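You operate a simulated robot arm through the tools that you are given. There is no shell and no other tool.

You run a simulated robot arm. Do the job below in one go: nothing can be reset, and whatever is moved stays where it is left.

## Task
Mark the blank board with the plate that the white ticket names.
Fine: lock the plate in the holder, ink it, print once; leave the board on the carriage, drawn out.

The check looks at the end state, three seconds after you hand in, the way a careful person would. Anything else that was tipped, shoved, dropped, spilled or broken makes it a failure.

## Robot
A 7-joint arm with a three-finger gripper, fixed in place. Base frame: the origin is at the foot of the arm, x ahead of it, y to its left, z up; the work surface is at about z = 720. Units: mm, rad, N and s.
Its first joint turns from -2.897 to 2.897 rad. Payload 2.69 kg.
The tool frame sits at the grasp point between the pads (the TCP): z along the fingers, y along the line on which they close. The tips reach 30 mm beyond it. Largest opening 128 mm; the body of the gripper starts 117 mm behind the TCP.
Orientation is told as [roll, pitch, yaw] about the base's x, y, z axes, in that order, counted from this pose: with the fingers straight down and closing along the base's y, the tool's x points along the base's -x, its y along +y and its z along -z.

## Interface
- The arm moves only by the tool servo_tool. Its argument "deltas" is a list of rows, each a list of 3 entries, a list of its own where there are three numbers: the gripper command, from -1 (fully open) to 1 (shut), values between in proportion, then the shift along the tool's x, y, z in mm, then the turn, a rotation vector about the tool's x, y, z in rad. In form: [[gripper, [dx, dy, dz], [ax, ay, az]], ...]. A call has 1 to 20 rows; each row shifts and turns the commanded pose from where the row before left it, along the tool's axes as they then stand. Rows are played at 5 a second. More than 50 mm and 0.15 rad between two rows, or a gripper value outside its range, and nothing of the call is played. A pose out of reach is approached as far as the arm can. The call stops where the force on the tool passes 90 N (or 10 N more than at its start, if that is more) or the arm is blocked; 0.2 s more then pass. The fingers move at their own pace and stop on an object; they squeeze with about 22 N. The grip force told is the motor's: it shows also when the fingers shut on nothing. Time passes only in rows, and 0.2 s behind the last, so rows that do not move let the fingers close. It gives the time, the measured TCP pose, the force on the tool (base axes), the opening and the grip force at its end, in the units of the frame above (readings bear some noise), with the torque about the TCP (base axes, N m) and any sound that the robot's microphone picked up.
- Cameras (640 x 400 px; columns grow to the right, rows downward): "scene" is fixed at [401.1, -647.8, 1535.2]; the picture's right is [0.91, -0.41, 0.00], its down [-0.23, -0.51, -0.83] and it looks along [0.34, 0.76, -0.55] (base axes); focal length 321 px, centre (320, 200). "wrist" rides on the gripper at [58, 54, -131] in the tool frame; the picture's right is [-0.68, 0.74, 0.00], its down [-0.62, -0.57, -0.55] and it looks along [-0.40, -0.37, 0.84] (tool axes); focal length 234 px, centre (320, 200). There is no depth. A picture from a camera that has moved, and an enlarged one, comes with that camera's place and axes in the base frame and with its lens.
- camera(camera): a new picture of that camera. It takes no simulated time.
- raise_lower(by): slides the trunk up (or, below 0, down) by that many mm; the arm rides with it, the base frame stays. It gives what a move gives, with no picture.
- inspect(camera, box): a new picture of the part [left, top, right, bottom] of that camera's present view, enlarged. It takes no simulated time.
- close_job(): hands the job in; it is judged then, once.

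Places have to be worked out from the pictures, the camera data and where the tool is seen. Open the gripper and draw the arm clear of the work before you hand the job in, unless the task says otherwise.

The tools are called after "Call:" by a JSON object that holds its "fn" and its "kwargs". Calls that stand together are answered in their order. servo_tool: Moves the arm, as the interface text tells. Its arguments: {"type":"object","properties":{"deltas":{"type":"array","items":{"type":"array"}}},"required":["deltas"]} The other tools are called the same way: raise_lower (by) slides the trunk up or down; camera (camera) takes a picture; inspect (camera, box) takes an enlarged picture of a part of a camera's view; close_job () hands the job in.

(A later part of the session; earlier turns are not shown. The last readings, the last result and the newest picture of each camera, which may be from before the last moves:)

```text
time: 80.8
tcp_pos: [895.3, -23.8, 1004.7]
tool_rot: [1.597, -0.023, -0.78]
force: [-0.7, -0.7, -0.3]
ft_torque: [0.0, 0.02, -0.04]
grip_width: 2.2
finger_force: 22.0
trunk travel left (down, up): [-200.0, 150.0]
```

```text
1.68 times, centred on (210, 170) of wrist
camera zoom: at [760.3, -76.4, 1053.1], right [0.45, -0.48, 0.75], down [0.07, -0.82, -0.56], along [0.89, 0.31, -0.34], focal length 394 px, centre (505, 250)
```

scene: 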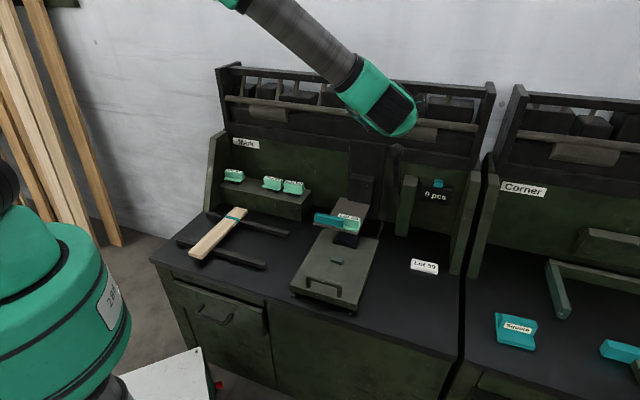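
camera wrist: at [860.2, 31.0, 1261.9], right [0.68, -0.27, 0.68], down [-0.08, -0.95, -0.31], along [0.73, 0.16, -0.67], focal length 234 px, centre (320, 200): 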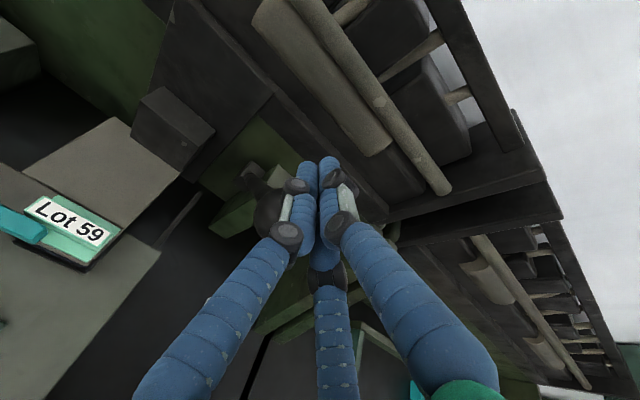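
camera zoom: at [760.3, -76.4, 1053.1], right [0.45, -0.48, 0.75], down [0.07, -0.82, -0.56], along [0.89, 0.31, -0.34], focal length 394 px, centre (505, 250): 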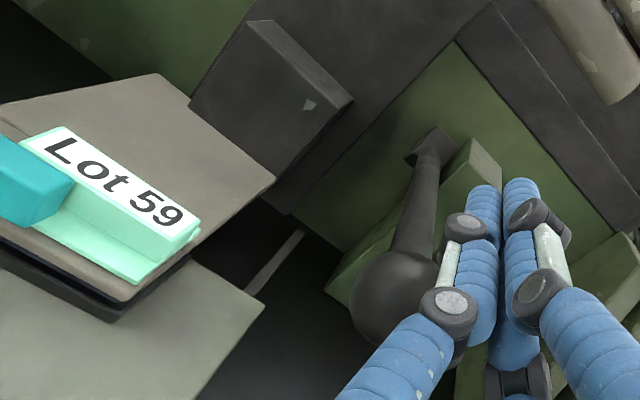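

The lever stays down when released, so I must raise it again myself. I'll withdraw the hand, open it, and line its axis up with the ball so I can grip the knob and swing it back up.

Call:
{"fn": "servo_tool", "kwargs": {"deltas": [[1, [0, 6, -20], [0, 0, 0]], [1, [0, 0, -30], [0, 0, 0]], [1, [0, 0, -25], [0, 0.023, 0]], [-0.2, [0, -10, 0], [0.05, 0, 0]], [-0.2, [0, -15, 0], [0.05, 0, 0]], [-0.2, [0, -15, 0], [0.05, 0, 0]], [-0.2, [0, -12, 0], [0.05, 0, 0]], [-0.2, [0, 0, 0], [0, 0, 0]]]}}

Call:
{"fn": "camera", "kwargs": {"camera": "wrist"}}

Call:
{"fn": "inspect", "kwargs": {"camera": "scene", "box": [300, 120, 450, 260]}}

```text
time: 82.6
tcp_pos: [841.6, -80.0, 957.6]
tool_rot: [1.395, -0.025, -0.755]
force: [0.2, 0.6, 0.0]
ft_torque: [0.0, -0.02, -0.02]
grip_width: 76.6
finger_force: 0.2
trunk travel left (down, up): [-200.0, 150.0]
```

```text
taken
camera wrist: at [715.7, -125.7, 1031.9], right [0.57, -0.36, 0.74], down [0.02, -0.89, -0.45], along [0.82, 0.27, -0.5], focal length 234 px, centre (320, 200)
```

wrist: 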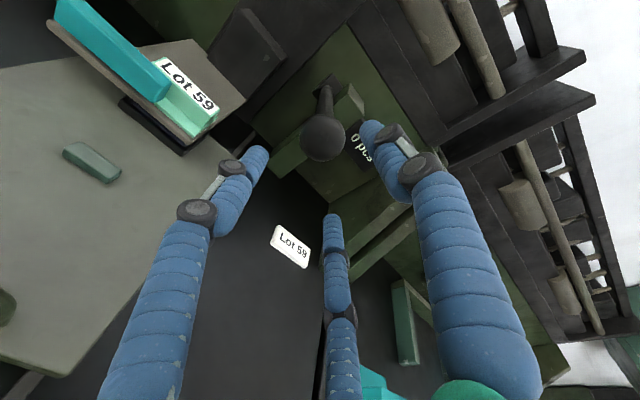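

```text
2.86 times, centred on (375, 190) of scene
camera zoom: at [401.1, -647.8, 1535.2], right [0.91, -0.41, 0.0], down [-0.23, -0.51, -0.83], along [0.34, 0.76, -0.55], focal length 918 px, centre (163, 229)
```

zoom: 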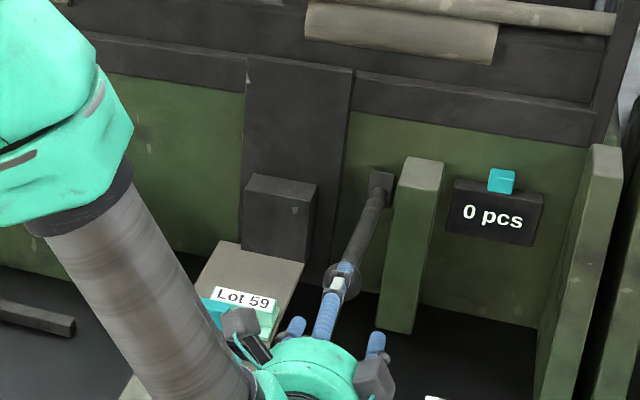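

The ball sits at about (643, 618, z 951), nearly on the hand's axis. I'll correct the small yaw and offset, then advance over the knob with the fingers open.

Call:
{"fn": "servo_tool", "kwargs": {"deltas": [[-0.2, [4.5, 3.5, 0], [0, -0.03, 0.025]], [-0.2, [4.2, 3.5, 10], [0, 0, 0]], [-0.2, [0, 0, 25], [0, 0, 0]], [-0.2, [0, 0, 22], [0, 0, 0]], [-0.2, [0, 0, 0], [0, 0, 0]]]}}

Call:
{"fn": "camera", "kwargs": {"camera": "wrist"}}

```text
time: 83.8
tcp_pos: [876.3, -32.7, 953.6]
tool_rot: [1.398, -0.003, -0.789]
force: [-0.3, 0.4, -0.3]
ft_torque: [0.01, 0.0, 0.03]
grip_width: 76.9
finger_force: 0.1
trunk travel left (down, up): [-200.0, 150.0]
```

```text
taken
camera wrist: at [750.6, -75.5, 1028.6], right [0.56, -0.39, 0.73], down [-0.02, -0.89, -0.46], along [0.83, 0.24, -0.51], focal length 234 px, centre (320, 200)
```

wrist: 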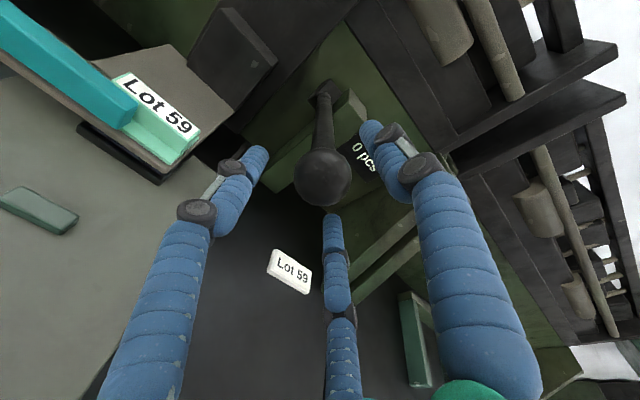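

The knob is on the hand's axis, about 20 mm beyond the grasp point. I'll advance 20 mm and close on it.

Call:
{"fn": "servo_tool", "kwargs": {"deltas": [[-0.2, [0, 0, 12], [0, 0, 0]], [-0.2, [0, 0, 8], [0, 0, 0]], [1, [0, 0, 0], [0, 0, 0]], [1, [0, 0, 0], [0, 0, 0]], [1, [0, 0, 0], [0, 0, 0]]]}}

Call:
{"fn": "inspect", "kwargs": {"camera": "wrist", "box": [220, 100, 420, 260]}}

```text
time: 85.0
tcp_pos: [891.3, -18.9, 952.2]
tool_rot: [1.4, -0.007, -0.791]
force: [8.1, 6.1, 8.5]
ft_torque: [0.43, -0.46, 0.07]
grip_width: 39.7
finger_force: 44.8
trunk travel left (down, up): [-200.0, 150.0]
```

```text
2.50 times, centred on (320, 180) of wrist
camera zoom: at [764.4, -61.1, 1027.0], right [0.56, -0.39, 0.73], down [-0.02, -0.89, -0.46], along [0.83, 0.24, -0.51], focal length 585 px, centre (320, 250)
```

zoom: 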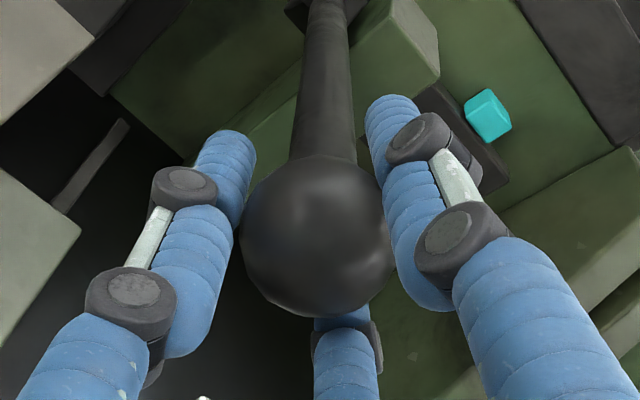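

The knob is gripped (about 40 mm across) and the tool axis lies along the lever. I'll swing it back up along its arc, turning the hand with it.

Call:
{"fn": "servo_tool", "kwargs": {"deltas": [[1, [0, 13.5, 0.3], [0.05, 0, 0]], [1, [0, 13.5, 0.3], [0.05, 0, 0]], [1, [0, 13.5, 0.3], [0.05, 0, 0]], [1, [0, 13.5, 0.3], [0.05, 0, 0]], [1, [0, 13.5, 0.3], [0.05, 0, 0]], [1, [0, 13.5, 0.3], [0.05, 0, 0]], [1, [0, 0, 0], [0, 0, 0]]]}}

Call:
{"fn": "inspect", "kwargs": {"camera": "wrist", "box": [220, 100, 420, 260]}}

```text
time: 86.6
tcp_pos: [907.7, -1.1, 1027.4]
tool_rot: [1.1, -0.007, -0.79]
force: [-0.5, -0.6, 2.1]
ft_torque: [-0.09, -0.05, 0.05]
grip_width: 41.1
finger_force: 44.7
trunk travel left (down, up): [-200.0, 150.0]
```

```text
2.50 times, centred on (320, 180) of wrist
camera zoom: at [801.3, -24.1, 1135.3], right [0.71, -0.24, 0.66], down [-0.1, -0.96, -0.25], along [0.7, 0.11, -0.71], focal length 585 px, centre (320, 250)
```

zoom: 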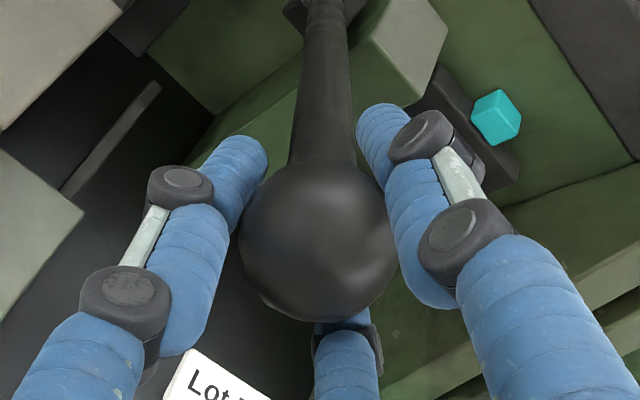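

The lever is coming up smoothly. I'll continue to near its starting angle.

Call:
{"fn": "servo_tool", "kwargs": {"deltas": [[1, [0, 13.5, 0.3], [0.05, 0, 0]], [1, [0, 13.5, 0.3], [0.05, 0, 0]], [1, [0, 13.5, 0.3], [0.05, 0, 0]], [1, [0, 13.5, 0.3], [0.05, 0, 0]], [1, [0, 13.5, 0.3], [0.05, 0, 0]], [1, [0, 13.5, 0.3], [0.05, 0, 0]], [1, [0, 0, 0], [0, 0, 0]]]}}

Call:
{"fn": "inspect", "kwargs": {"camera": "wrist", "box": [220, 100, 420, 260]}}

Call:
{"fn": "inspect", "kwargs": {"camera": "scene", "box": [300, 170, 390, 260]}}

```text
time: 88.2
tcp_pos: [942.0, 32.9, 1095.5]
tool_rot: [0.798, -0.006, -0.79]
force: [-1.6, 2.5, 0.8]
ft_torque: [-0.11, -0.08, 0.05]
grip_width: 41.8
finger_force: 44.9
trunk travel left (down, up): [-200.0, 150.0]
```

```text
2.50 times, centred on (320, 180) of wrist
camera zoom: at [860.3, 34.5, 1224.1], right [0.84, -0.12, 0.53], down [-0.13, -0.99, -0.02], along [0.53, -0.05, -0.85], focal length 585 px, centre (320, 250)
```

zoom: 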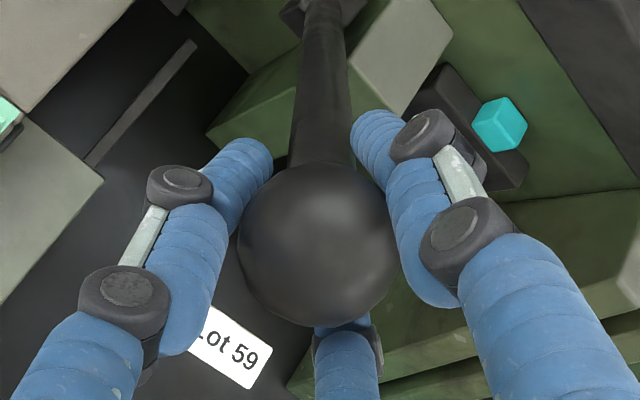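

```text
4.44 times, centred on (345, 215) of scene
camera zoom: at [401.1, -647.8, 1535.2], right [0.91, -0.41, 0.0], down [-0.23, -0.51, -0.83], along [0.34, 0.76, -0.55], focal length 1428 px, centre (209, 133)
```

zoom: 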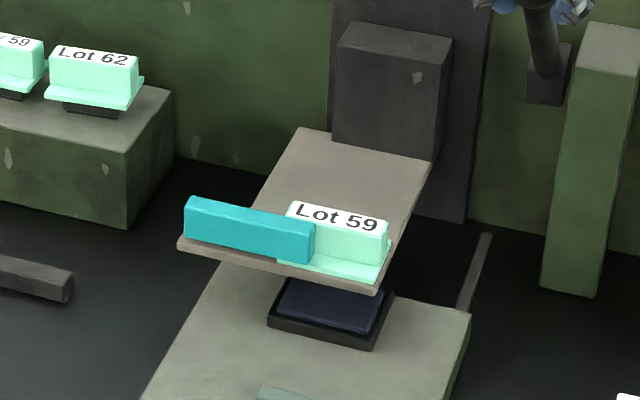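

The head is nearly back up. I'll bring the lever the last bit with small steps to feel its upper end.

Call:
{"fn": "servo_tool", "kwargs": {"deltas": [[1, [0, 10.8, 0.3], [0.04, 0, 0]], [1, [0, 10.8, 0.3], [0.04, 0, 0]], [1, [0, 8, 0.2], [0.03, 0, 0]], [1, [0, 0, 0], [0, 0, 0]]]}}

Call:
{"fn": "inspect", "kwargs": {"camera": "scene", "box": [305, 180, 375, 250]}}

```text
time: 89.2
tcp_pos: [956.8, 47.0, 1113.7]
tool_rot: [0.686, -0.005, -0.789]
force: [-1.4, -0.1, -1.8]
ft_torque: [-0.21, 0.2, 0.02]
grip_width: 42.2
finger_force: 44.9
trunk travel left (down, up): [-200.0, 150.0]
```

```text
5.71 times, centred on (340, 215) of scene
camera zoom: at [401.1, -647.8, 1535.2], right [0.91, -0.41, 0.0], down [-0.23, -0.51, -0.83], along [0.34, 0.76, -0.55], focal length 1836 px, centre (206, 114)
```

zoom: 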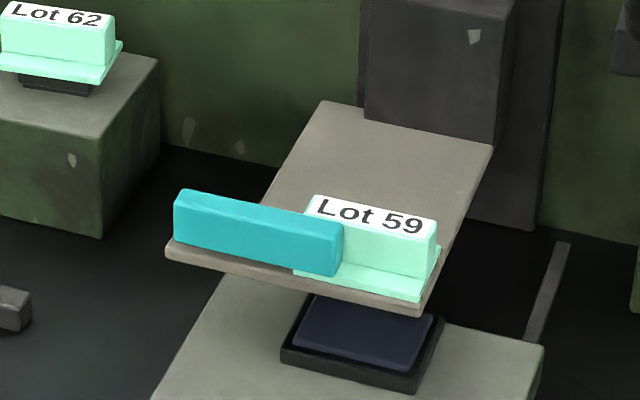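

About 3 mm of head travel remains compared with the opening height. I'll raise the lever a little more.

Call:
{"fn": "servo_tool", "kwargs": {"deltas": [[1, [0, 8, 0.2], [0.03, 0, 0]], [1, [0, 8, 0.2], [0.03, 0, 0]], [1, [0, 0, 0], [0, 0, 0]]]}}

Call:
{"fn": "inspect", "kwargs": {"camera": "scene", "box": [305, 180, 375, 250]}}

Call:
{"fn": "inspect", "kwargs": {"camera": "wrist", "box": [220, 100, 420, 260]}}

```text
time: 90.0
tcp_pos: [965.6, 56.8, 1122.3]
tool_rot: [0.629, -0.006, -0.791]
force: [-4.6, 4.9, -0.7]
ft_torque: [0.06, 0.11, 0.01]
grip_width: 42.1
finger_force: 44.4
trunk travel left (down, up): [-200.0, 150.0]
```

```text
5.71 times, centred on (340, 215) of scene
camera zoom: at [401.1, -647.8, 1535.2], right [0.91, -0.41, 0.0], down [-0.23, -0.51, -0.83], along [0.34, 0.76, -0.55], focal length 1836 px, centre (206, 114)
```

zoom: 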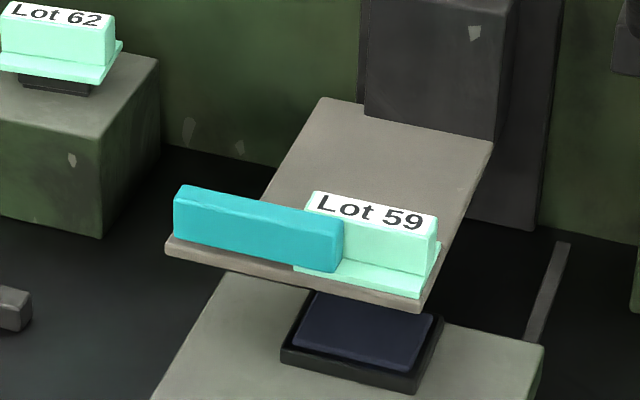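

```text
2.50 times, centred on (320, 180) of wrist
camera zoom: at [901.1, 75.2, 1260.4], right [0.9, -0.06, 0.44], down [-0.12, -0.99, 0.11], along [0.42, -0.16, -0.89], focal length 585 px, centre (320, 250)
```

zoom: 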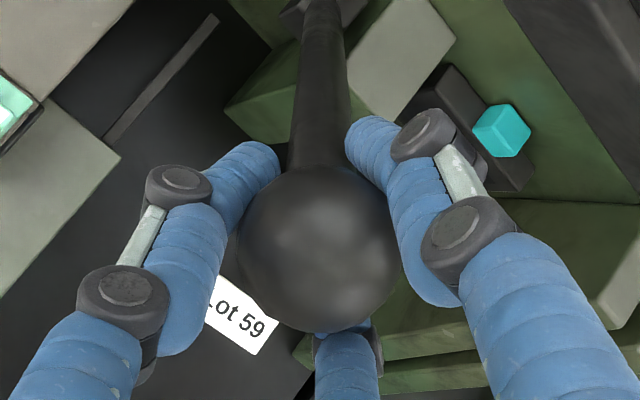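

The head and bar are back at exactly their opening pixel positions. I'll open, withdraw along the lever axis, and return the hand to vertical.

Call:
{"fn": "servo_tool", "kwargs": {"deltas": [[-0.4, [0, 0, 0], [0, 0, 0]], [-0.4, [0, 0, 0], [0, 0, 0]], [-0.4, [0, 0, -20], [0, 0, 0]], [-0.4, [0, 0, -35], [0, 0, 0]], [-0.4, [0, 0, -35], [0, 0, 0]], [-0.4, [0, 0, -20], [0, 0, 0]], [-0.4, [0, 0, 0], [0.13, 0, 0]], [-0.4, [0, 0, 0], [0.13, 0, 0]], [-0.4, [0, 0, 0], [0.13, 0, 0]], [-0.4, [0, 0, 0], [0.13, 0, 0]], [-0.4, [0, 0, 0], [0.11, 0, 0]], [-0.4, [0, 0, 0], [0, 0, 0]]]}}

Call:
{"fn": "camera", "kwargs": {"camera": "scene"}}

```text
time: 92.6
tcp_pos: [919.3, 12.3, 1210.9]
tool_rot: [-0.003, -0.006, -0.791]
force: [0.5, 0.7, -0.4]
ft_torque: [-0.04, 0.02, -0.05]
grip_width: 89.8
finger_force: 0.1
trunk travel left (down, up): [-200.0, 150.0]
```

```text
taken
```

scene: 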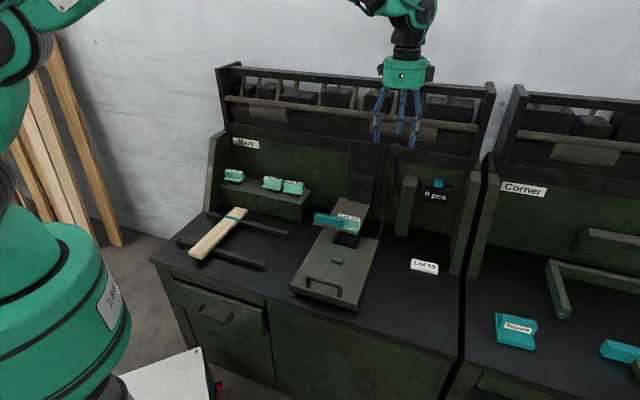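

The lever stays up and the hand is clear. I'll cross over to the board on the left and turn the hand 90° so it can grip across the board's width.

Call:
{"fn": "servo_tool", "kwargs": {"deltas": [[-1, [44, 0, 10], [0, 0, 0]], [-1, [44, 0, 18], [0, 0, 0]], [-1, [44, 0, 18], [0, 0, 0]], [-1, [44, 0, 18], [0, 0, 0]], [-1, [44, 0, 18], [0, 0, 0]], [-1, [44, 0, 18], [0, 0, 0]], [-1, [44, 0, 18], [0, 0, 0]], [-1, [44, 0, 18], [0, 0, 0]], [-1, [44, 0, 18], [0, 0, 0]], [-1, [44, 0, 18], [0, 0, 0]], [-1, [44, 0, 18], [0, 0, 0]], [-1, [44, 0, 18], [0, 0, 0]], [-1, [44, -12, 0], [0, 0, 0]], [-1, [0, -11, 0], [0, 0, 0]], [-1, [0, 0, 0], [0, 0, 0]]]}}

Call:
{"fn": "servo_tool", "kwargs": {"deltas": [[-1, [0, 0, 0], [0, 0, -0.131]], [-1, [0, 0, 0], [0, 0, -0.131]], [-1, [0, 0, 0], [0, 0, -0.131]], [-1, [0, 0, 0], [0, 0, -0.131]], [-1, [0, 0, 0], [0, 0, -0.131]], [-1, [0, 0, 0], [0, 0, -0.131]], [-1, [0, 0, 0], [0, 0, -0.131]], [-1, [0, 0, 0], [0, 0, -0.131]], [-1, [0, 0, 0], [0, 0, -0.131]], [-1, [0, 0, 0], [0, 0, -0.131]], [-1, [0, 0, 0], [0, 0, -0.131]], [-1, [0, 0, 0], [0, 0, -0.131]], [-1, [0, 0, 0], [0, 0, 0]]]}}

Call:
{"fn": "camera", "kwargs": {"camera": "wrist"}}

Call:
{"fn": "camera", "kwargs": {"camera": "scene"}}

```text
time: 95.8
tcp_pos: [500.5, 402.0, 1000.5]
tool_rot: [-0.001, -0.005, -0.79]
force: [0.3, 0.0, 0.4]
ft_torque: [0.06, 0.0, 0.03]
grip_width: 128.0
finger_force: 0.0
trunk travel left (down, up): [-200.0, 150.0]
```

```text
time: 98.6
tcp_pos: [502.2, 401.4, 998.8]
tool_rot: [-0.005, 0.001, 0.784]
force: [0.3, -1.0, -0.1]
ft_torque: [-0.02, 0.01, 0.03]
grip_width: 128.1
finger_force: 0.1
trunk travel left (down, up): [-200.0, 150.0]
```

```text
taken
camera wrist: at [422.0, 398.0, 1130.5], right [-0.04, 1.0, -0.01], down [0.83, 0.04, 0.55], along [0.55, 0.02, -0.83], focal length 234 px, centre (320, 200)
```

wrist: 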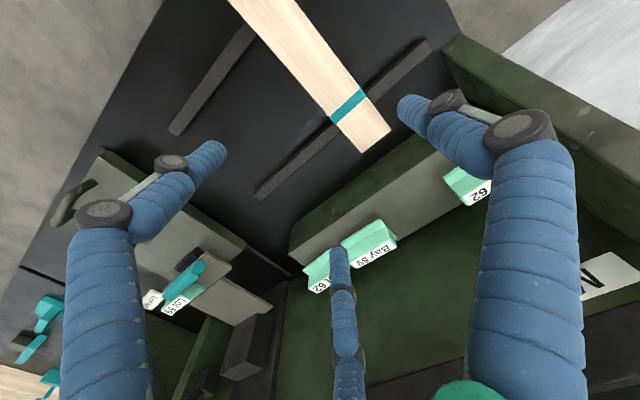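

```text
taken
```

scene: 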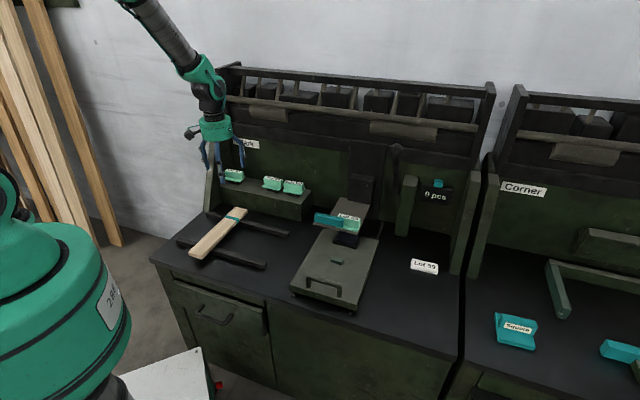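

The hand is now turned to close across the board. I'll zoom on the board to fix its edges and end.

Call:
{"fn": "inspect", "kwargs": {"camera": "wrist", "box": [230, 0, 420, 170]}}

Call:
{"fn": "inspect", "kwargs": {"camera": "scene", "box": [180, 200, 260, 270]}}

```text
2.35 times, centred on (325, 85) of wrist
camera zoom: at [422.0, 398.0, 1130.5], right [-0.04, 1.0, -0.01], down [0.83, 0.04, 0.55], along [0.55, 0.02, -0.83], focal length 551 px, centre (308, 471)
```

zoom: 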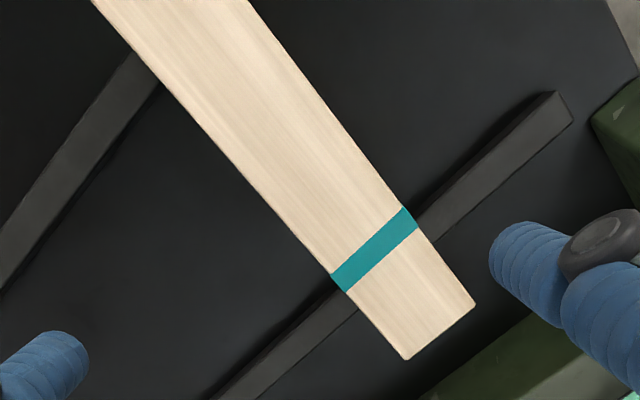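

```text
5.71 times, centred on (220, 235) of scene
camera zoom: at [401.1, -647.8, 1535.2], right [0.91, -0.41, 0.0], down [-0.23, -0.51, -0.83], along [0.34, 0.76, -0.55], focal length 1836 px, centre (891, 0)
```

zoom: 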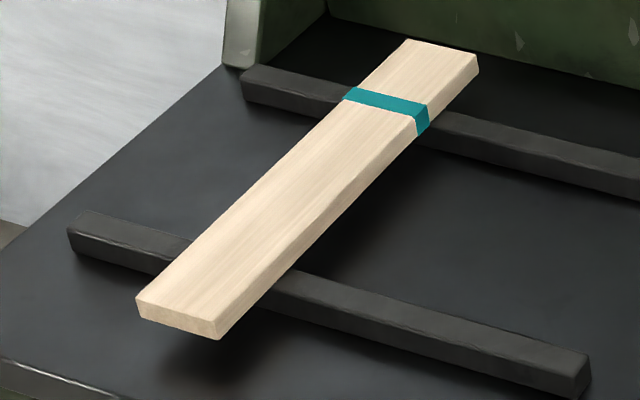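

The board is about 60 mm wide with its centre line near a≈40 and its rear end at b≈736. I'll descend closer above the intended grasp point, about 48 mm behind its middle, and look again.

Call:
{"fn": "servo_tool", "kwargs": {"deltas": [[-1, [1, 8, 33], [0, 0, 0]], [-1, [1, 8, 33], [0, 0, 0]], [-1, [0, 0, 34], [0, 0, 0]], [-1, [0, 0, 0], [0, 0, 0]]]}}

Call:
{"fn": "camera", "kwargs": {"camera": "wrist"}}

Call:
{"fn": "inspect", "kwargs": {"camera": "wrist", "box": [200, 40, 420, 240]}}

Call:
{"fn": "inspect", "kwargs": {"camera": "scene", "box": [170, 140, 290, 270]}}

```text
time: 99.6
tcp_pos: [489.3, 409.8, 901.2]
tool_rot: [-0.003, 0.002, 0.781]
force: [-0.2, 1.0, -0.4]
ft_torque: [-0.05, 0.04, 0.03]
grip_width: 128.0
finger_force: 0.0
trunk travel left (down, up): [-200.0, 150.0]
```

```text
taken
camera wrist: at [409.6, 407.4, 1031.5], right [-0.04, 1.0, 0.0], down [0.83, 0.04, 0.55], along [0.55, 0.02, -0.83], focal length 234 px, centre (320, 200)
```

wrist: 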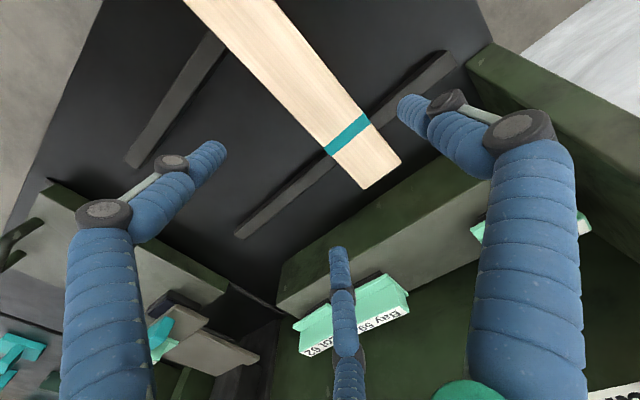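

```text
2.00 times, centred on (310, 140) of wrist
camera zoom: at [409.6, 407.4, 1031.5], right [-0.04, 1.0, 0.0], down [0.83, 0.04, 0.55], along [0.55, 0.02, -0.83], focal length 468 px, centre (340, 320)
```

zoom: 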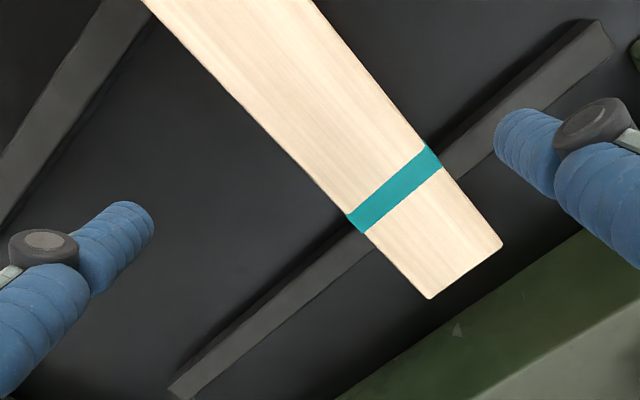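

```text
3.08 times, centred on (230, 205) of scene
camera zoom: at [401.1, -647.8, 1535.2], right [0.91, -0.41, 0.0], down [-0.23, -0.51, -0.83], along [0.34, 0.76, -0.55], focal length 989 px, centre (597, 185)
```

zoom: 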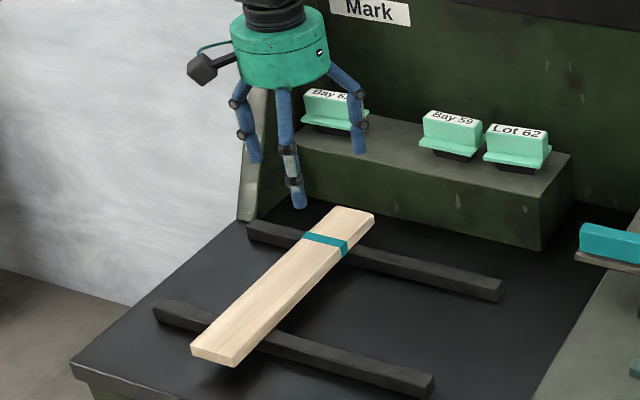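

The board's centre line is at a≈38.5 with its top near z 756. I'll shift slightly and descend so the fingertips stop just above the rails beside the board.

Call:
{"fn": "servo_tool", "kwargs": {"deltas": [[-1, [-1, 2.2, 40], [0, 0, 0.004]], [-1, [0, 0, 40], [0, 0, 0]], [-1, [0, 0, 28], [0, 0, 0]], [-1, [0, 0, 0], [0, 0, 0]]]}}

Call:
{"fn": "camera", "kwargs": {"camera": "wrist"}}

Call:
{"fn": "inspect", "kwargs": {"camera": "scene", "box": [180, 170, 280, 270]}}

```text
time: 100.6
tcp_pos: [488.0, 410.7, 792.4]
tool_rot: [-0.007, 0.001, 0.78]
force: [-0.1, 0.2, -0.2]
ft_torque: [-0.01, 0.02, 0.0]
grip_width: 128.1
finger_force: 0.1
trunk travel left (down, up): [-200.0, 150.0]
```

```text
taken
camera wrist: at [408.3, 408.2, 923.0], right [-0.03, 1.0, 0.0], down [0.83, 0.03, 0.55], along [0.55, 0.02, -0.83], focal length 234 px, centre (320, 200)
```

wrist: 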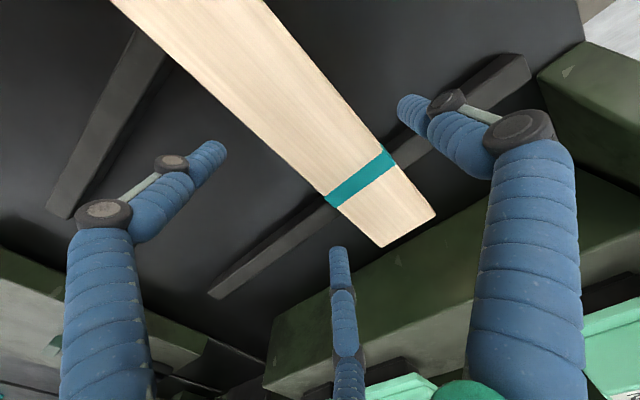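

```text
4.00 times, centred on (230, 220) of scene
camera zoom: at [401.1, -647.8, 1535.2], right [0.91, -0.41, 0.0], down [-0.23, -0.51, -0.83], along [0.34, 0.76, -0.55], focal length 1285 px, centre (680, 120)
```

zoom: 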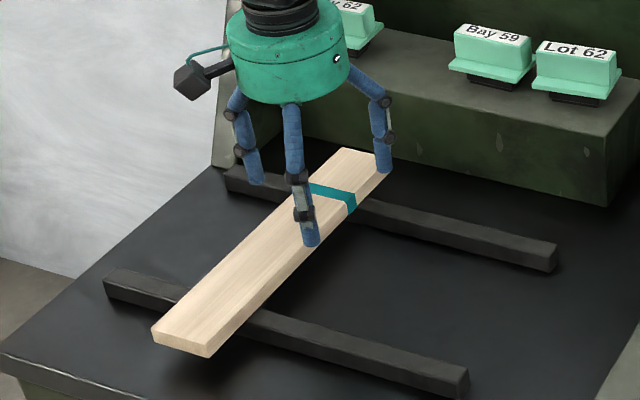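

The fingers straddle the board with clearance. I'll go down the last bit and close on it.

Call:
{"fn": "servo_tool", "kwargs": {"deltas": [[-1, [0, 0, 12], [0, 0, 0]], [0.2, [0, 0, 0], [0, 0, 0]], [0.6, [0, 0, 0], [0, 0, 0]], [1, [0, 0, 0], [0, 0, 0]], [1, [0, 0, 0], [0, 0, 0]], [1, [0, 0, 0], [0, 0, 0]]]}}

Call:
{"fn": "camera", "kwargs": {"camera": "wrist"}}

Call:
{"fn": "inspect", "kwargs": {"camera": "scene", "box": [180, 170, 280, 270]}}

```text
time: 102.0
tcp_pos: [487.5, 410.2, 780.0]
tool_rot: [-0.007, 0.001, 0.778]
force: [-2.4, -1.6, 5.1]
ft_torque: [-0.06, 0.22, -0.01]
grip_width: 84.3
finger_force: 22.2
trunk travel left (down, up): [-200.0, 150.0]
```

```text
taken
camera wrist: at [408.9, 407.9, 911.2], right [-0.03, 1.0, -0.01], down [0.83, 0.03, 0.55], along [0.55, 0.01, -0.83], focal length 234 px, centre (320, 200)
```

wrist: 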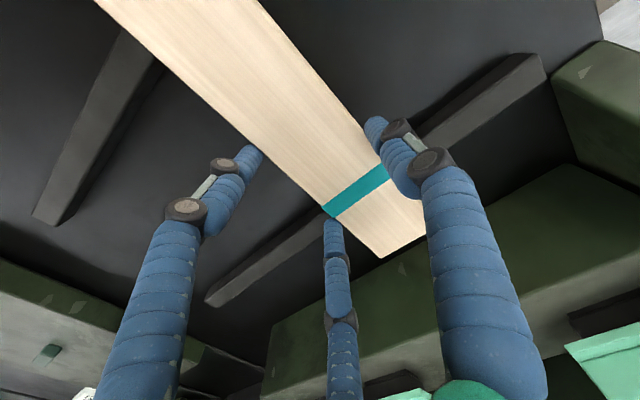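

```text
4.00 times, centred on (230, 220) of scene
camera zoom: at [401.1, -647.8, 1535.2], right [0.91, -0.41, 0.0], down [-0.23, -0.51, -0.83], along [0.34, 0.76, -0.55], focal length 1285 px, centre (680, 120)
```

zoom: 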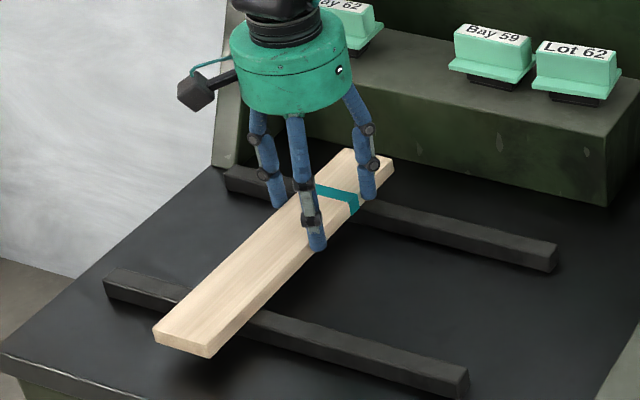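

The board is gripped (84 mm reading fits a ~59 mm board between three fingers). I'll lift slightly and check that it comes up level.

Call:
{"fn": "servo_tool", "kwargs": {"deltas": [[1, [0, 0, -6], [0, 0, 0]], [1, [0, 0, -10], [0, 0, 0]], [1, [0, 0, -14], [0, 0, 0]], [1, [0, 0, 0], [0, 0, 0]]]}}

Call:
{"fn": "camera", "kwargs": {"camera": "wrist"}}

Call:
{"fn": "inspect", "kwargs": {"camera": "scene", "box": [180, 170, 280, 270]}}

```text
time: 103.0
tcp_pos: [489.4, 411.2, 810.9]
tool_rot: [-0.005, 0.002, 0.777]
force: [0.5, -0.3, -1.3]
ft_torque: [0.05, -0.1, 0.02]
grip_width: 84.3
finger_force: 22.6
trunk travel left (down, up): [-200.0, 150.0]
```

```text
taken
camera wrist: at [409.8, 409.2, 941.4], right [-0.03, 1.0, -0.01], down [0.83, 0.03, 0.55], along [0.55, 0.02, -0.83], focal length 234 px, centre (320, 200)
```

wrist: 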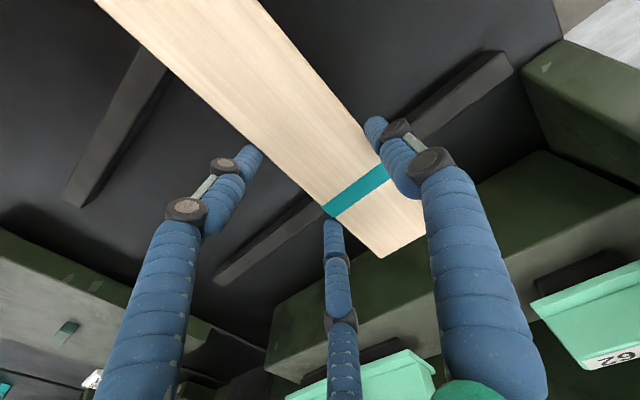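

```text
4.00 times, centred on (230, 220) of scene
camera zoom: at [401.1, -647.8, 1535.2], right [0.91, -0.41, 0.0], down [-0.23, -0.51, -0.83], along [0.34, 0.76, -0.55], focal length 1285 px, centre (680, 120)
```

zoom: 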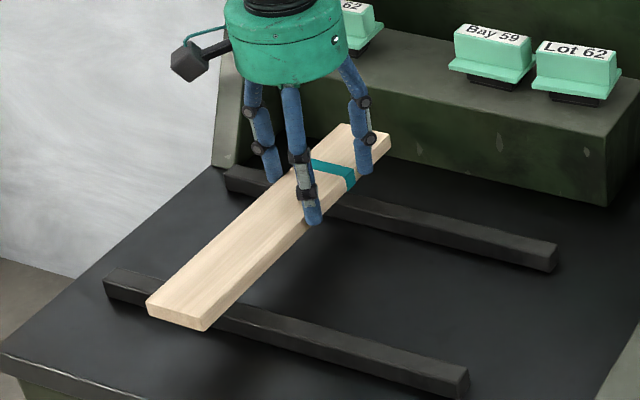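

The board is level and firmly held, with its centre about 47 mm along its length from the hand. I'll raise it, move to open space over the bench, and turn it 90° to lie crosswise.

Call:
{"fn": "servo_tool", "kwargs": {"deltas": [[1, [0, 0, -35], [0, 0, 0]], [1, [0, 0, -40], [0, 0, 0]], [1, [0, 0, -40], [0, 0, 0]], [1, [0, 0, -40], [0, 0, 0]], [1, [0, 0, -35], [0, 0, 0]], [1, [10, -35, 0], [0, 0, 0]], [1, [12, -36, 0], [0, 0, 0]], [1, [12, -36, 0], [0, 0, 0]], [1, [12, -36, 0], [0, 0, 0]], [1, [12, -36, 0], [0, 0, 0]], [1, [12, -36, 0], [0, 0, 0]], [1, [10, -35, 0], [0, 0, 0]], [1, [0, 0, 0], [0, 0, 0]]]}}

Call:
{"fn": "servo_tool", "kwargs": {"deltas": [[1, [0, 0, 0], [0, 0, 0.1]], [1, [0, 0, 0], [0, 0, 0.133]], [1, [0, 0, 0], [0, 0, 0.133]], [1, [0, 0, 0], [0, 0, 0.133]], [1, [0, 0, 0], [0, 0, 0.133]], [1, [0, 0, 0], [0, 0, 0.133]], [1, [0, 0, 0], [0, 0, 0.133]], [1, [0, 0, 0], [0, 0, 0.133]], [1, [0, 0, 0], [0, 0, 0.133]], [1, [0, 0, 0], [0, 0, 0.133]], [1, [0, 0, 0], [0, 0, 0.133]], [1, [0, 0, 0], [0, 0, 0.132]], [1, [0, 0, 0], [0, 0, 0]]]}}

Call:
{"fn": "camera", "kwargs": {"camera": "wrist"}}

Call:
{"fn": "camera", "kwargs": {"camera": "scene"}}

```text
time: 105.8
tcp_pos: [608.8, 177.9, 1001.8]
tool_rot: [-0.006, 0.001, 0.779]
force: [-0.2, -0.3, -2.1]
ft_torque: [0.07, -0.08, -0.03]
grip_width: 84.1
finger_force: 21.9
trunk travel left (down, up): [-200.0, 150.0]
```

```text
time: 108.6
tcp_pos: [605.5, 180.6, 1002.2]
tool_rot: [-0.002, -0.007, -0.785]
force: [-0.2, -0.6, -1.4]
ft_torque: [-0.04, -0.03, -0.03]
grip_width: 83.9
finger_force: 22.0
trunk travel left (down, up): [-200.0, 150.0]
```

```text
taken
camera wrist: at [602.9, 258.5, 1132.2], right [1.0, 0.04, 0.0], down [0.03, -0.83, 0.55], along [0.03, -0.55, -0.83], focal length 234 px, centre (320, 200)
```

wrist: 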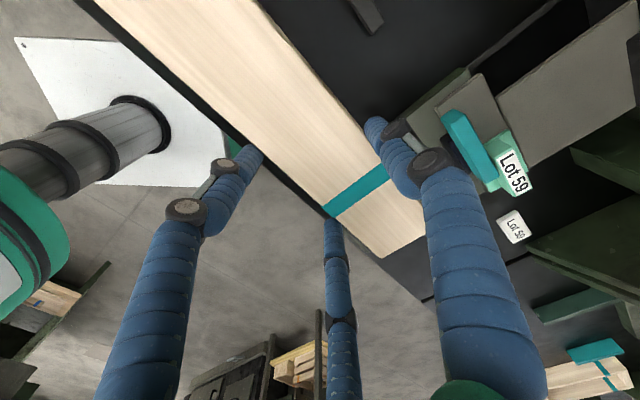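

```text
taken
```

scene: 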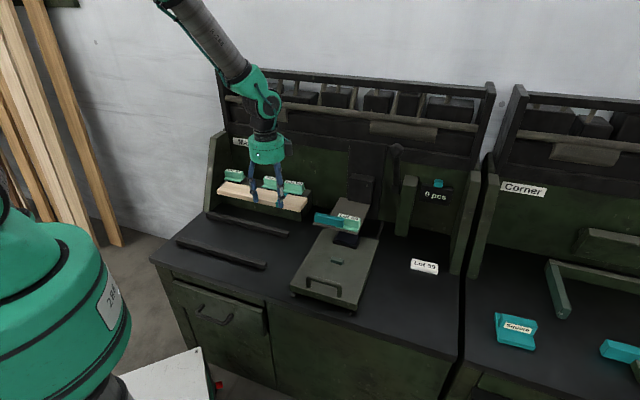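

The board now lies crosswise and is still firmly held. I'll carry it over the carriage so its middle lines up with the stop block, a few millimetres in front of it, and lower part-way.

Call:
{"fn": "servo_tool", "kwargs": {"deltas": [[1, [-36, -4, 0], [0, 0.007, 0]], [1, [-38, -4, 0], [0, 0, 0]], [1, [-38, -4, 0], [0, 0, 0]], [1, [-38, -4, 0], [0, 0, 0]], [1, [-38, -4, 0], [0, 0, 0]], [1, [-38, -4, 0], [0, 0, 0]], [1, [-35, -4.4, 0], [0, 0, 0]], [1, [0, 0, 35], [0, 0, 0]], [1, [0, 0, 40], [0, 0, 0]], [1, [0, 0, 40], [0, 0, 0]], [1, [0, 0, 30], [0, 0, 0]], [1, [0, 0, 0], [0, 0, 0]]]}}

Call:
{"fn": "camera", "kwargs": {"camera": "wrist"}}

Call:
{"fn": "inspect", "kwargs": {"camera": "scene", "box": [270, 170, 410, 310]}}

```text
time: 111.2
tcp_pos: [772.6, -26.6, 856.8]
tool_rot: [-0.003, 0.002, -0.783]
force: [0.6, -0.2, -1.0]
ft_torque: [-0.11, 0.01, 0.01]
grip_width: 84.4
finger_force: 22.0
trunk travel left (down, up): [-200.0, 150.0]
```

```text
taken
camera wrist: at [769.1, 53.2, 987.5], right [1.0, 0.04, 0.0], down [0.04, -0.84, 0.55], along [0.02, -0.55, -0.84], focal length 234 px, centre (320, 200)
```

wrist: 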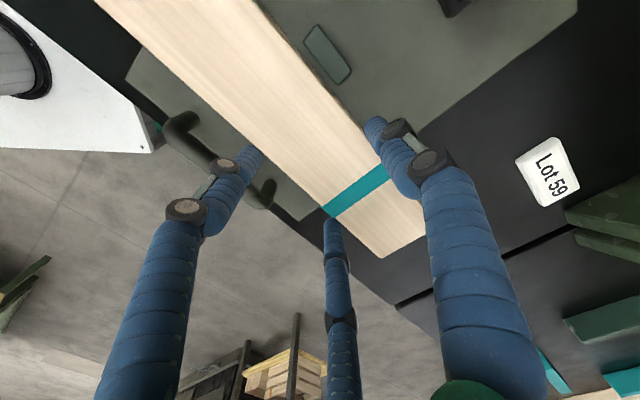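

```text
2.86 times, centred on (340, 240) of scene
camera zoom: at [401.1, -647.8, 1535.2], right [0.91, -0.41, 0.0], down [-0.23, -0.51, -0.83], along [0.34, 0.76, -0.55], focal length 918 px, centre (263, 86)
```

zoom: 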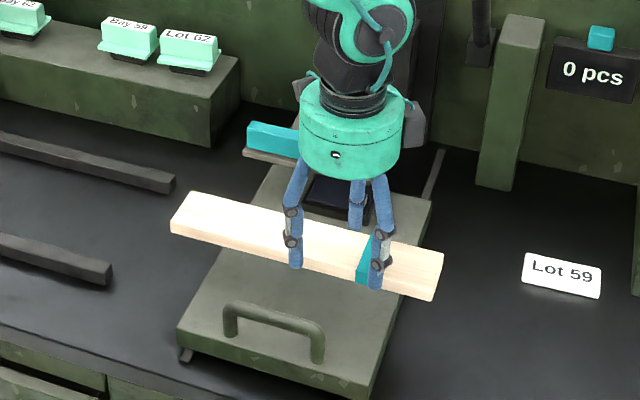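

The board is just in front of the block as seen from above. I'll zoom to check the gap to the block before lowering.

Call:
{"fn": "inspect", "kwargs": {"camera": "wrist", "box": [230, 0, 430, 150]}}

```text
2.67 times, centred on (330, 75) of wrist
camera zoom: at [769.1, 53.2, 987.5], right [1.0, 0.04, 0.0], down [0.04, -0.84, 0.55], along [0.02, -0.55, -0.84], focal length 624 px, centre (293, 533)
```

zoom: 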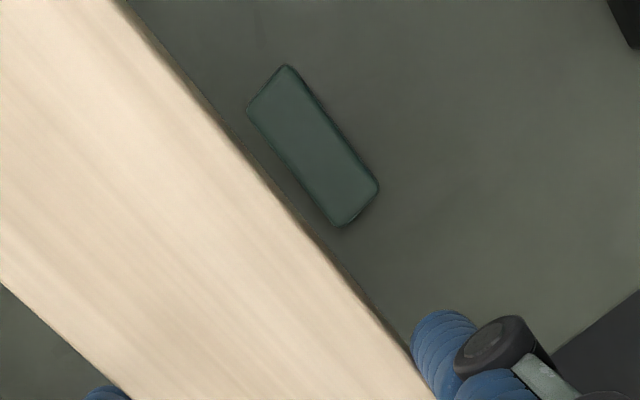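

The block's front face is at b≈574 and the board's rear edge at ≈569.5, a 4 mm gap. I'll lower the board onto the carriage, fine steps at the end.

Call:
{"fn": "servo_tool", "kwargs": {"deltas": [[1, [2.5, 0, 20], [0, 0, 0]], [1, [0, 0, 20], [0, 0, 0]], [1, [0, 0, 15], [0, 0, 0]], [1, [0, 0, 6], [0, 0, 0]], [1, [0, 0, 4], [0, 0, 0]], [1, [0, 0, 2], [0, 0, 0]], [1, [0, 0, 0], [0, 0, 0]]]}}

Call:
{"fn": "inspect", "kwargs": {"camera": "wrist", "box": [230, 0, 430, 150]}}

Call:
{"fn": "inspect", "kwargs": {"camera": "scene", "box": [290, 220, 390, 300]}}

```text
time: 112.8
tcp_pos: [769.8, -24.2, 790.7]
tool_rot: [0.002, -0.001, -0.783]
force: [0.5, -1.7, 18.7]
ft_torque: [0.18, -0.18, 0.0]
grip_width: 84.5
finger_force: 21.8
trunk travel left (down, up): [-200.0, 150.0]
```

```text
2.67 times, centred on (330, 75) of wrist
camera zoom: at [767.2, 55.1, 922.3], right [1.0, 0.04, 0.0], down [0.04, -0.84, 0.55], along [0.03, -0.55, -0.84], focal length 624 px, centre (293, 533)
```

zoom: 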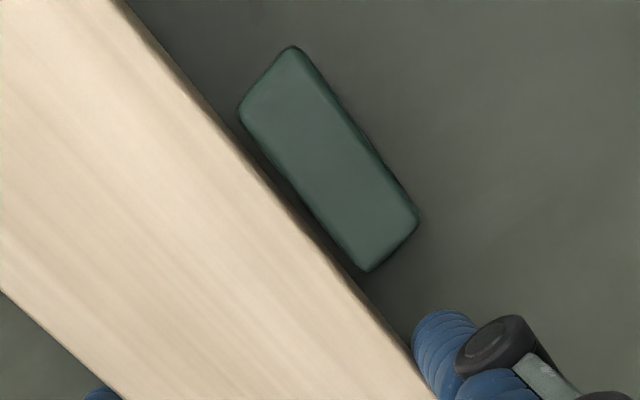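

```text
5.00 times, centred on (340, 260) of scene
camera zoom: at [401.1, -647.8, 1535.2], right [0.91, -0.41, 0.0], down [-0.23, -0.51, -0.83], along [0.34, 0.76, -0.55], focal length 1607 px, centre (220, -100)
```

zoom: 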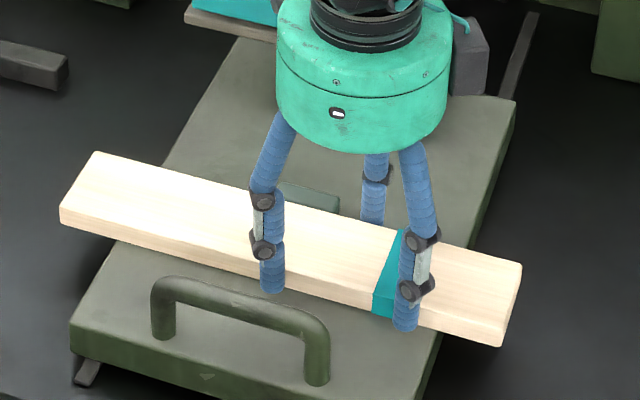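

The board rests on the carriage. Still gripping lightly, I'll slide it back about 5–6 mm until it touches the block.

Call:
{"fn": "servo_tool", "kwargs": {"deltas": [[1, [0, 0, -2.5], [0, 0, 0]], [1, [0, 2.5, 0], [0, 0, 0]], [1, [0, 2, 0], [0, 0, 0]], [1, [0, 1, 0], [0, 0, 0]], [1, [0, 0, 0], [0, 0, 0]]]}}

Call:
{"fn": "inspect", "kwargs": {"camera": "wrist", "box": [230, 0, 430, 150]}}

```text
time: 114.0
tcp_pos: [771.5, -19.0, 791.7]
tool_rot: [-0.003, 0.003, -0.784]
force: [-5.4, -0.8, -2.1]
ft_torque: [-0.16, 0.14, 0.19]
grip_width: 83.9
finger_force: 21.6
trunk travel left (down, up): [-200.0, 150.0]
```

```text
2.67 times, centred on (330, 75) of wrist
camera zoom: at [769.7, 59.3, 922.6], right [1.0, 0.04, 0.0], down [0.04, -0.84, 0.55], along [0.02, -0.55, -0.84], focal length 624 px, centre (293, 533)
```

zoom: 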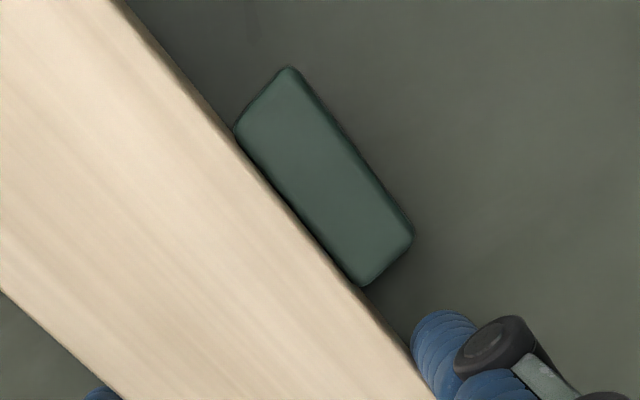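

The board is touching the block (about 4 N of push-back). I'll set it down fully, open, and rise straight up.

Call:
{"fn": "servo_tool", "kwargs": {"deltas": [[1, [0, 0, 1.2], [0, 0, 0]], [0, [0, 0, 0], [0, 0, 0]], [-1, [0, 0, 0], [0, 0, 0]], [-1, [0, 0, 0], [0, 0, 0]], [-1, [0, 0, -15], [0, 0, 0]], [-1, [0, 0, -35], [0, 0, 0]], [-1, [0, 0, -40], [0, 0, 0]], [-1, [0, 0, 0], [0, 0, 0]]]}}

Call:
{"fn": "camera", "kwargs": {"camera": "wrist"}}

Call:
{"fn": "inspect", "kwargs": {"camera": "scene", "box": [290, 210, 390, 300]}}

```text
time: 115.8
tcp_pos: [773.2, -20.7, 881.6]
tool_rot: [-0.001, 0.001, -0.784]
force: [-0.6, -0.1, 0.2]
ft_torque: [0.0, -0.04, 0.01]
grip_width: 128.3
finger_force: 0.0
trunk travel left (down, up): [-200.0, 150.0]
```

```text
taken
camera wrist: at [769.5, 57.9, 1012.2], right [1.0, 0.04, 0.0], down [0.04, -0.84, 0.55], along [0.02, -0.55, -0.84], focal length 234 px, centre (320, 200)
```

wrist: 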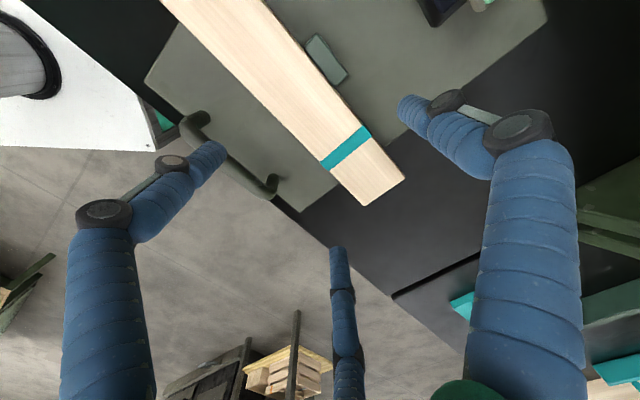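

```text
4.44 times, centred on (340, 255) of scene
camera zoom: at [401.1, -647.8, 1535.2], right [0.91, -0.41, 0.0], down [-0.23, -0.51, -0.83], along [0.34, 0.76, -0.55], focal length 1428 px, centre (231, -44)
```

zoom: 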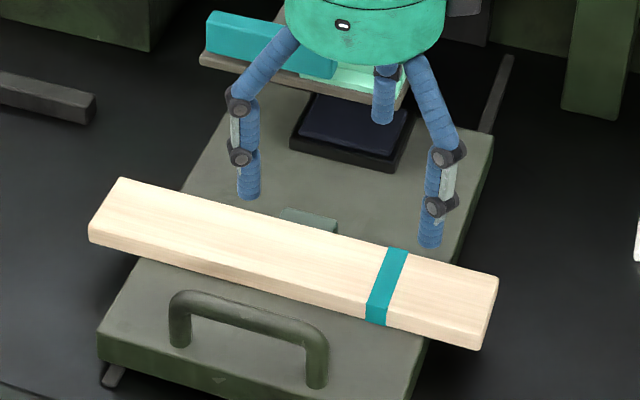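

The board is lying square against the block with its middle under where the plate will print. Now I'll close the hand and go in front of the handle to push the carriage in rigidly.

Call:
{"fn": "servo_tool", "kwargs": {"deltas": [[1, [16, -44, 0], [0, 0, 0]], [1, [16, -44, 0], [0, 0, 0]], [1, [16, -44, 0], [0, 0, 0]], [1, [0, -4, 30], [0, 0, 0]], [1, [0, 0, 30], [0, 0, 0]], [1, [0, 0, 24], [0, 0, 0]], [1, [0, 0, 0], [0, 0, 0]]]}}

Call:
{"fn": "camera", "kwargs": {"camera": "wrist"}}

Call:
{"fn": "inspect", "kwargs": {"camera": "scene", "box": [270, 200, 400, 320]}}

```text
time: 117.4
tcp_pos: [643.8, -80.5, 797.6]
tool_rot: [-0.001, 0.004, -0.783]
force: [0.1, -0.7, -1.3]
ft_torque: [-0.02, 0.02, -0.03]
grip_width: 2.4
finger_force: 21.8
trunk travel left (down, up): [-200.0, 150.0]
```

```text
taken
camera wrist: at [641.0, -1.2, 928.4], right [1.0, 0.04, 0.0], down [0.04, -0.84, 0.55], along [0.02, -0.55, -0.84], focal length 234 px, centre (320, 200)
```

wrist: 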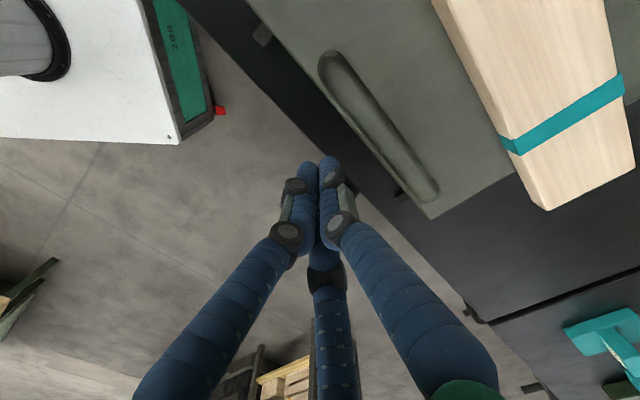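

```text
3.33 times, centred on (335, 260) of scene
camera zoom: at [401.1, -647.8, 1535.2], right [0.91, -0.41, 0.0], down [-0.23, -0.51, -0.83], along [0.34, 0.76, -0.55], focal length 1071 px, centre (270, 0)
```

zoom: 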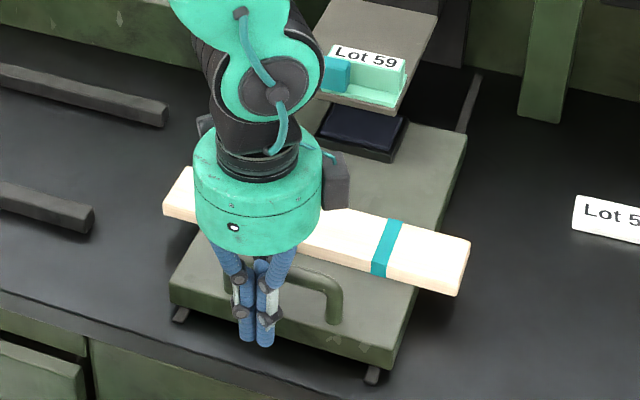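

The closed fingers are centred in front of the handle bar. I'll push the carriage in smoothly at 40 mm/s.

Call:
{"fn": "servo_tool", "kwargs": {"deltas": [[1, [0, 8, 0], [0, 0, 0]], [1, [0, 8, 0], [0, 0, 0]], [1, [0, 6, 0], [0, 0, 0]], [1, [0, 6, 0], [0, 0, 0]], [1, [0, 7, 0], [0, 0, 0]], [1, [0, 7, 0], [0, 0, 0]], [1, [0, 8, 0], [0, 0, 0]], [1, [0, 8, 0], [0, 0, 0]], [1, [0, 8, 0], [0, 0, 0]], [1, [0, 8, 0], [0, 0, 0]], [1, [0, 8, 0], [0, 0, 0]], [1, [0, 8, 0], [0, 0, 0]], [1, [0, 8, 0], [0, 0, 0]], [1, [0, 0, 0], [0, 0, 0]]]}}

Call:
{"fn": "inspect", "kwargs": {"camera": "scene", "box": [270, 180, 400, 310]}}

Call:
{"fn": "camera", "kwargs": {"camera": "wrist"}}

```text
time: 120.4
tcp_pos: [713.9, -14.2, 796.1]
tool_rot: [-0.001, 0.001, -0.785]
force: [0.2, -0.1, 0.3]
ft_torque: [0.01, 0.02, 0.01]
grip_width: 2.0
finger_force: 22.0
trunk travel left (down, up): [-200.0, 150.0]
```

```text
3.08 times, centred on (335, 245) of scene
camera zoom: at [401.1, -647.8, 1535.2], right [0.91, -0.41, 0.0], down [-0.23, -0.51, -0.83], along [0.34, 0.76, -0.55], focal length 989 px, centre (274, 62)
```

zoom: 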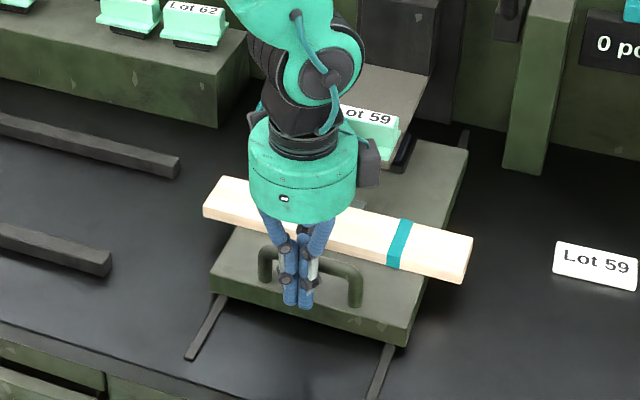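

```text
taken
camera wrist: at [710.7, 65.6, 927.3], right [1.0, 0.04, 0.0], down [0.04, -0.84, 0.55], along [0.02, -0.55, -0.84], focal length 234 px, centre (320, 200)
```

wrist: 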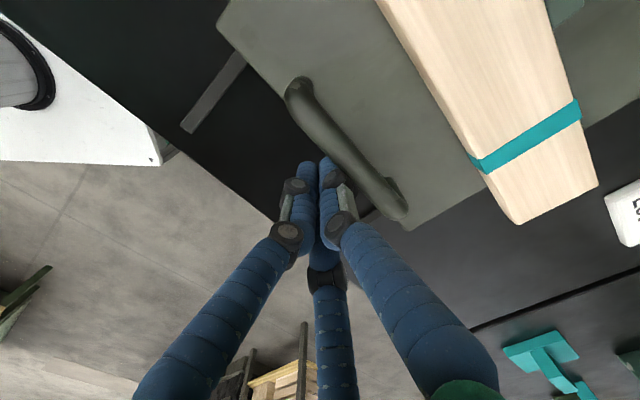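

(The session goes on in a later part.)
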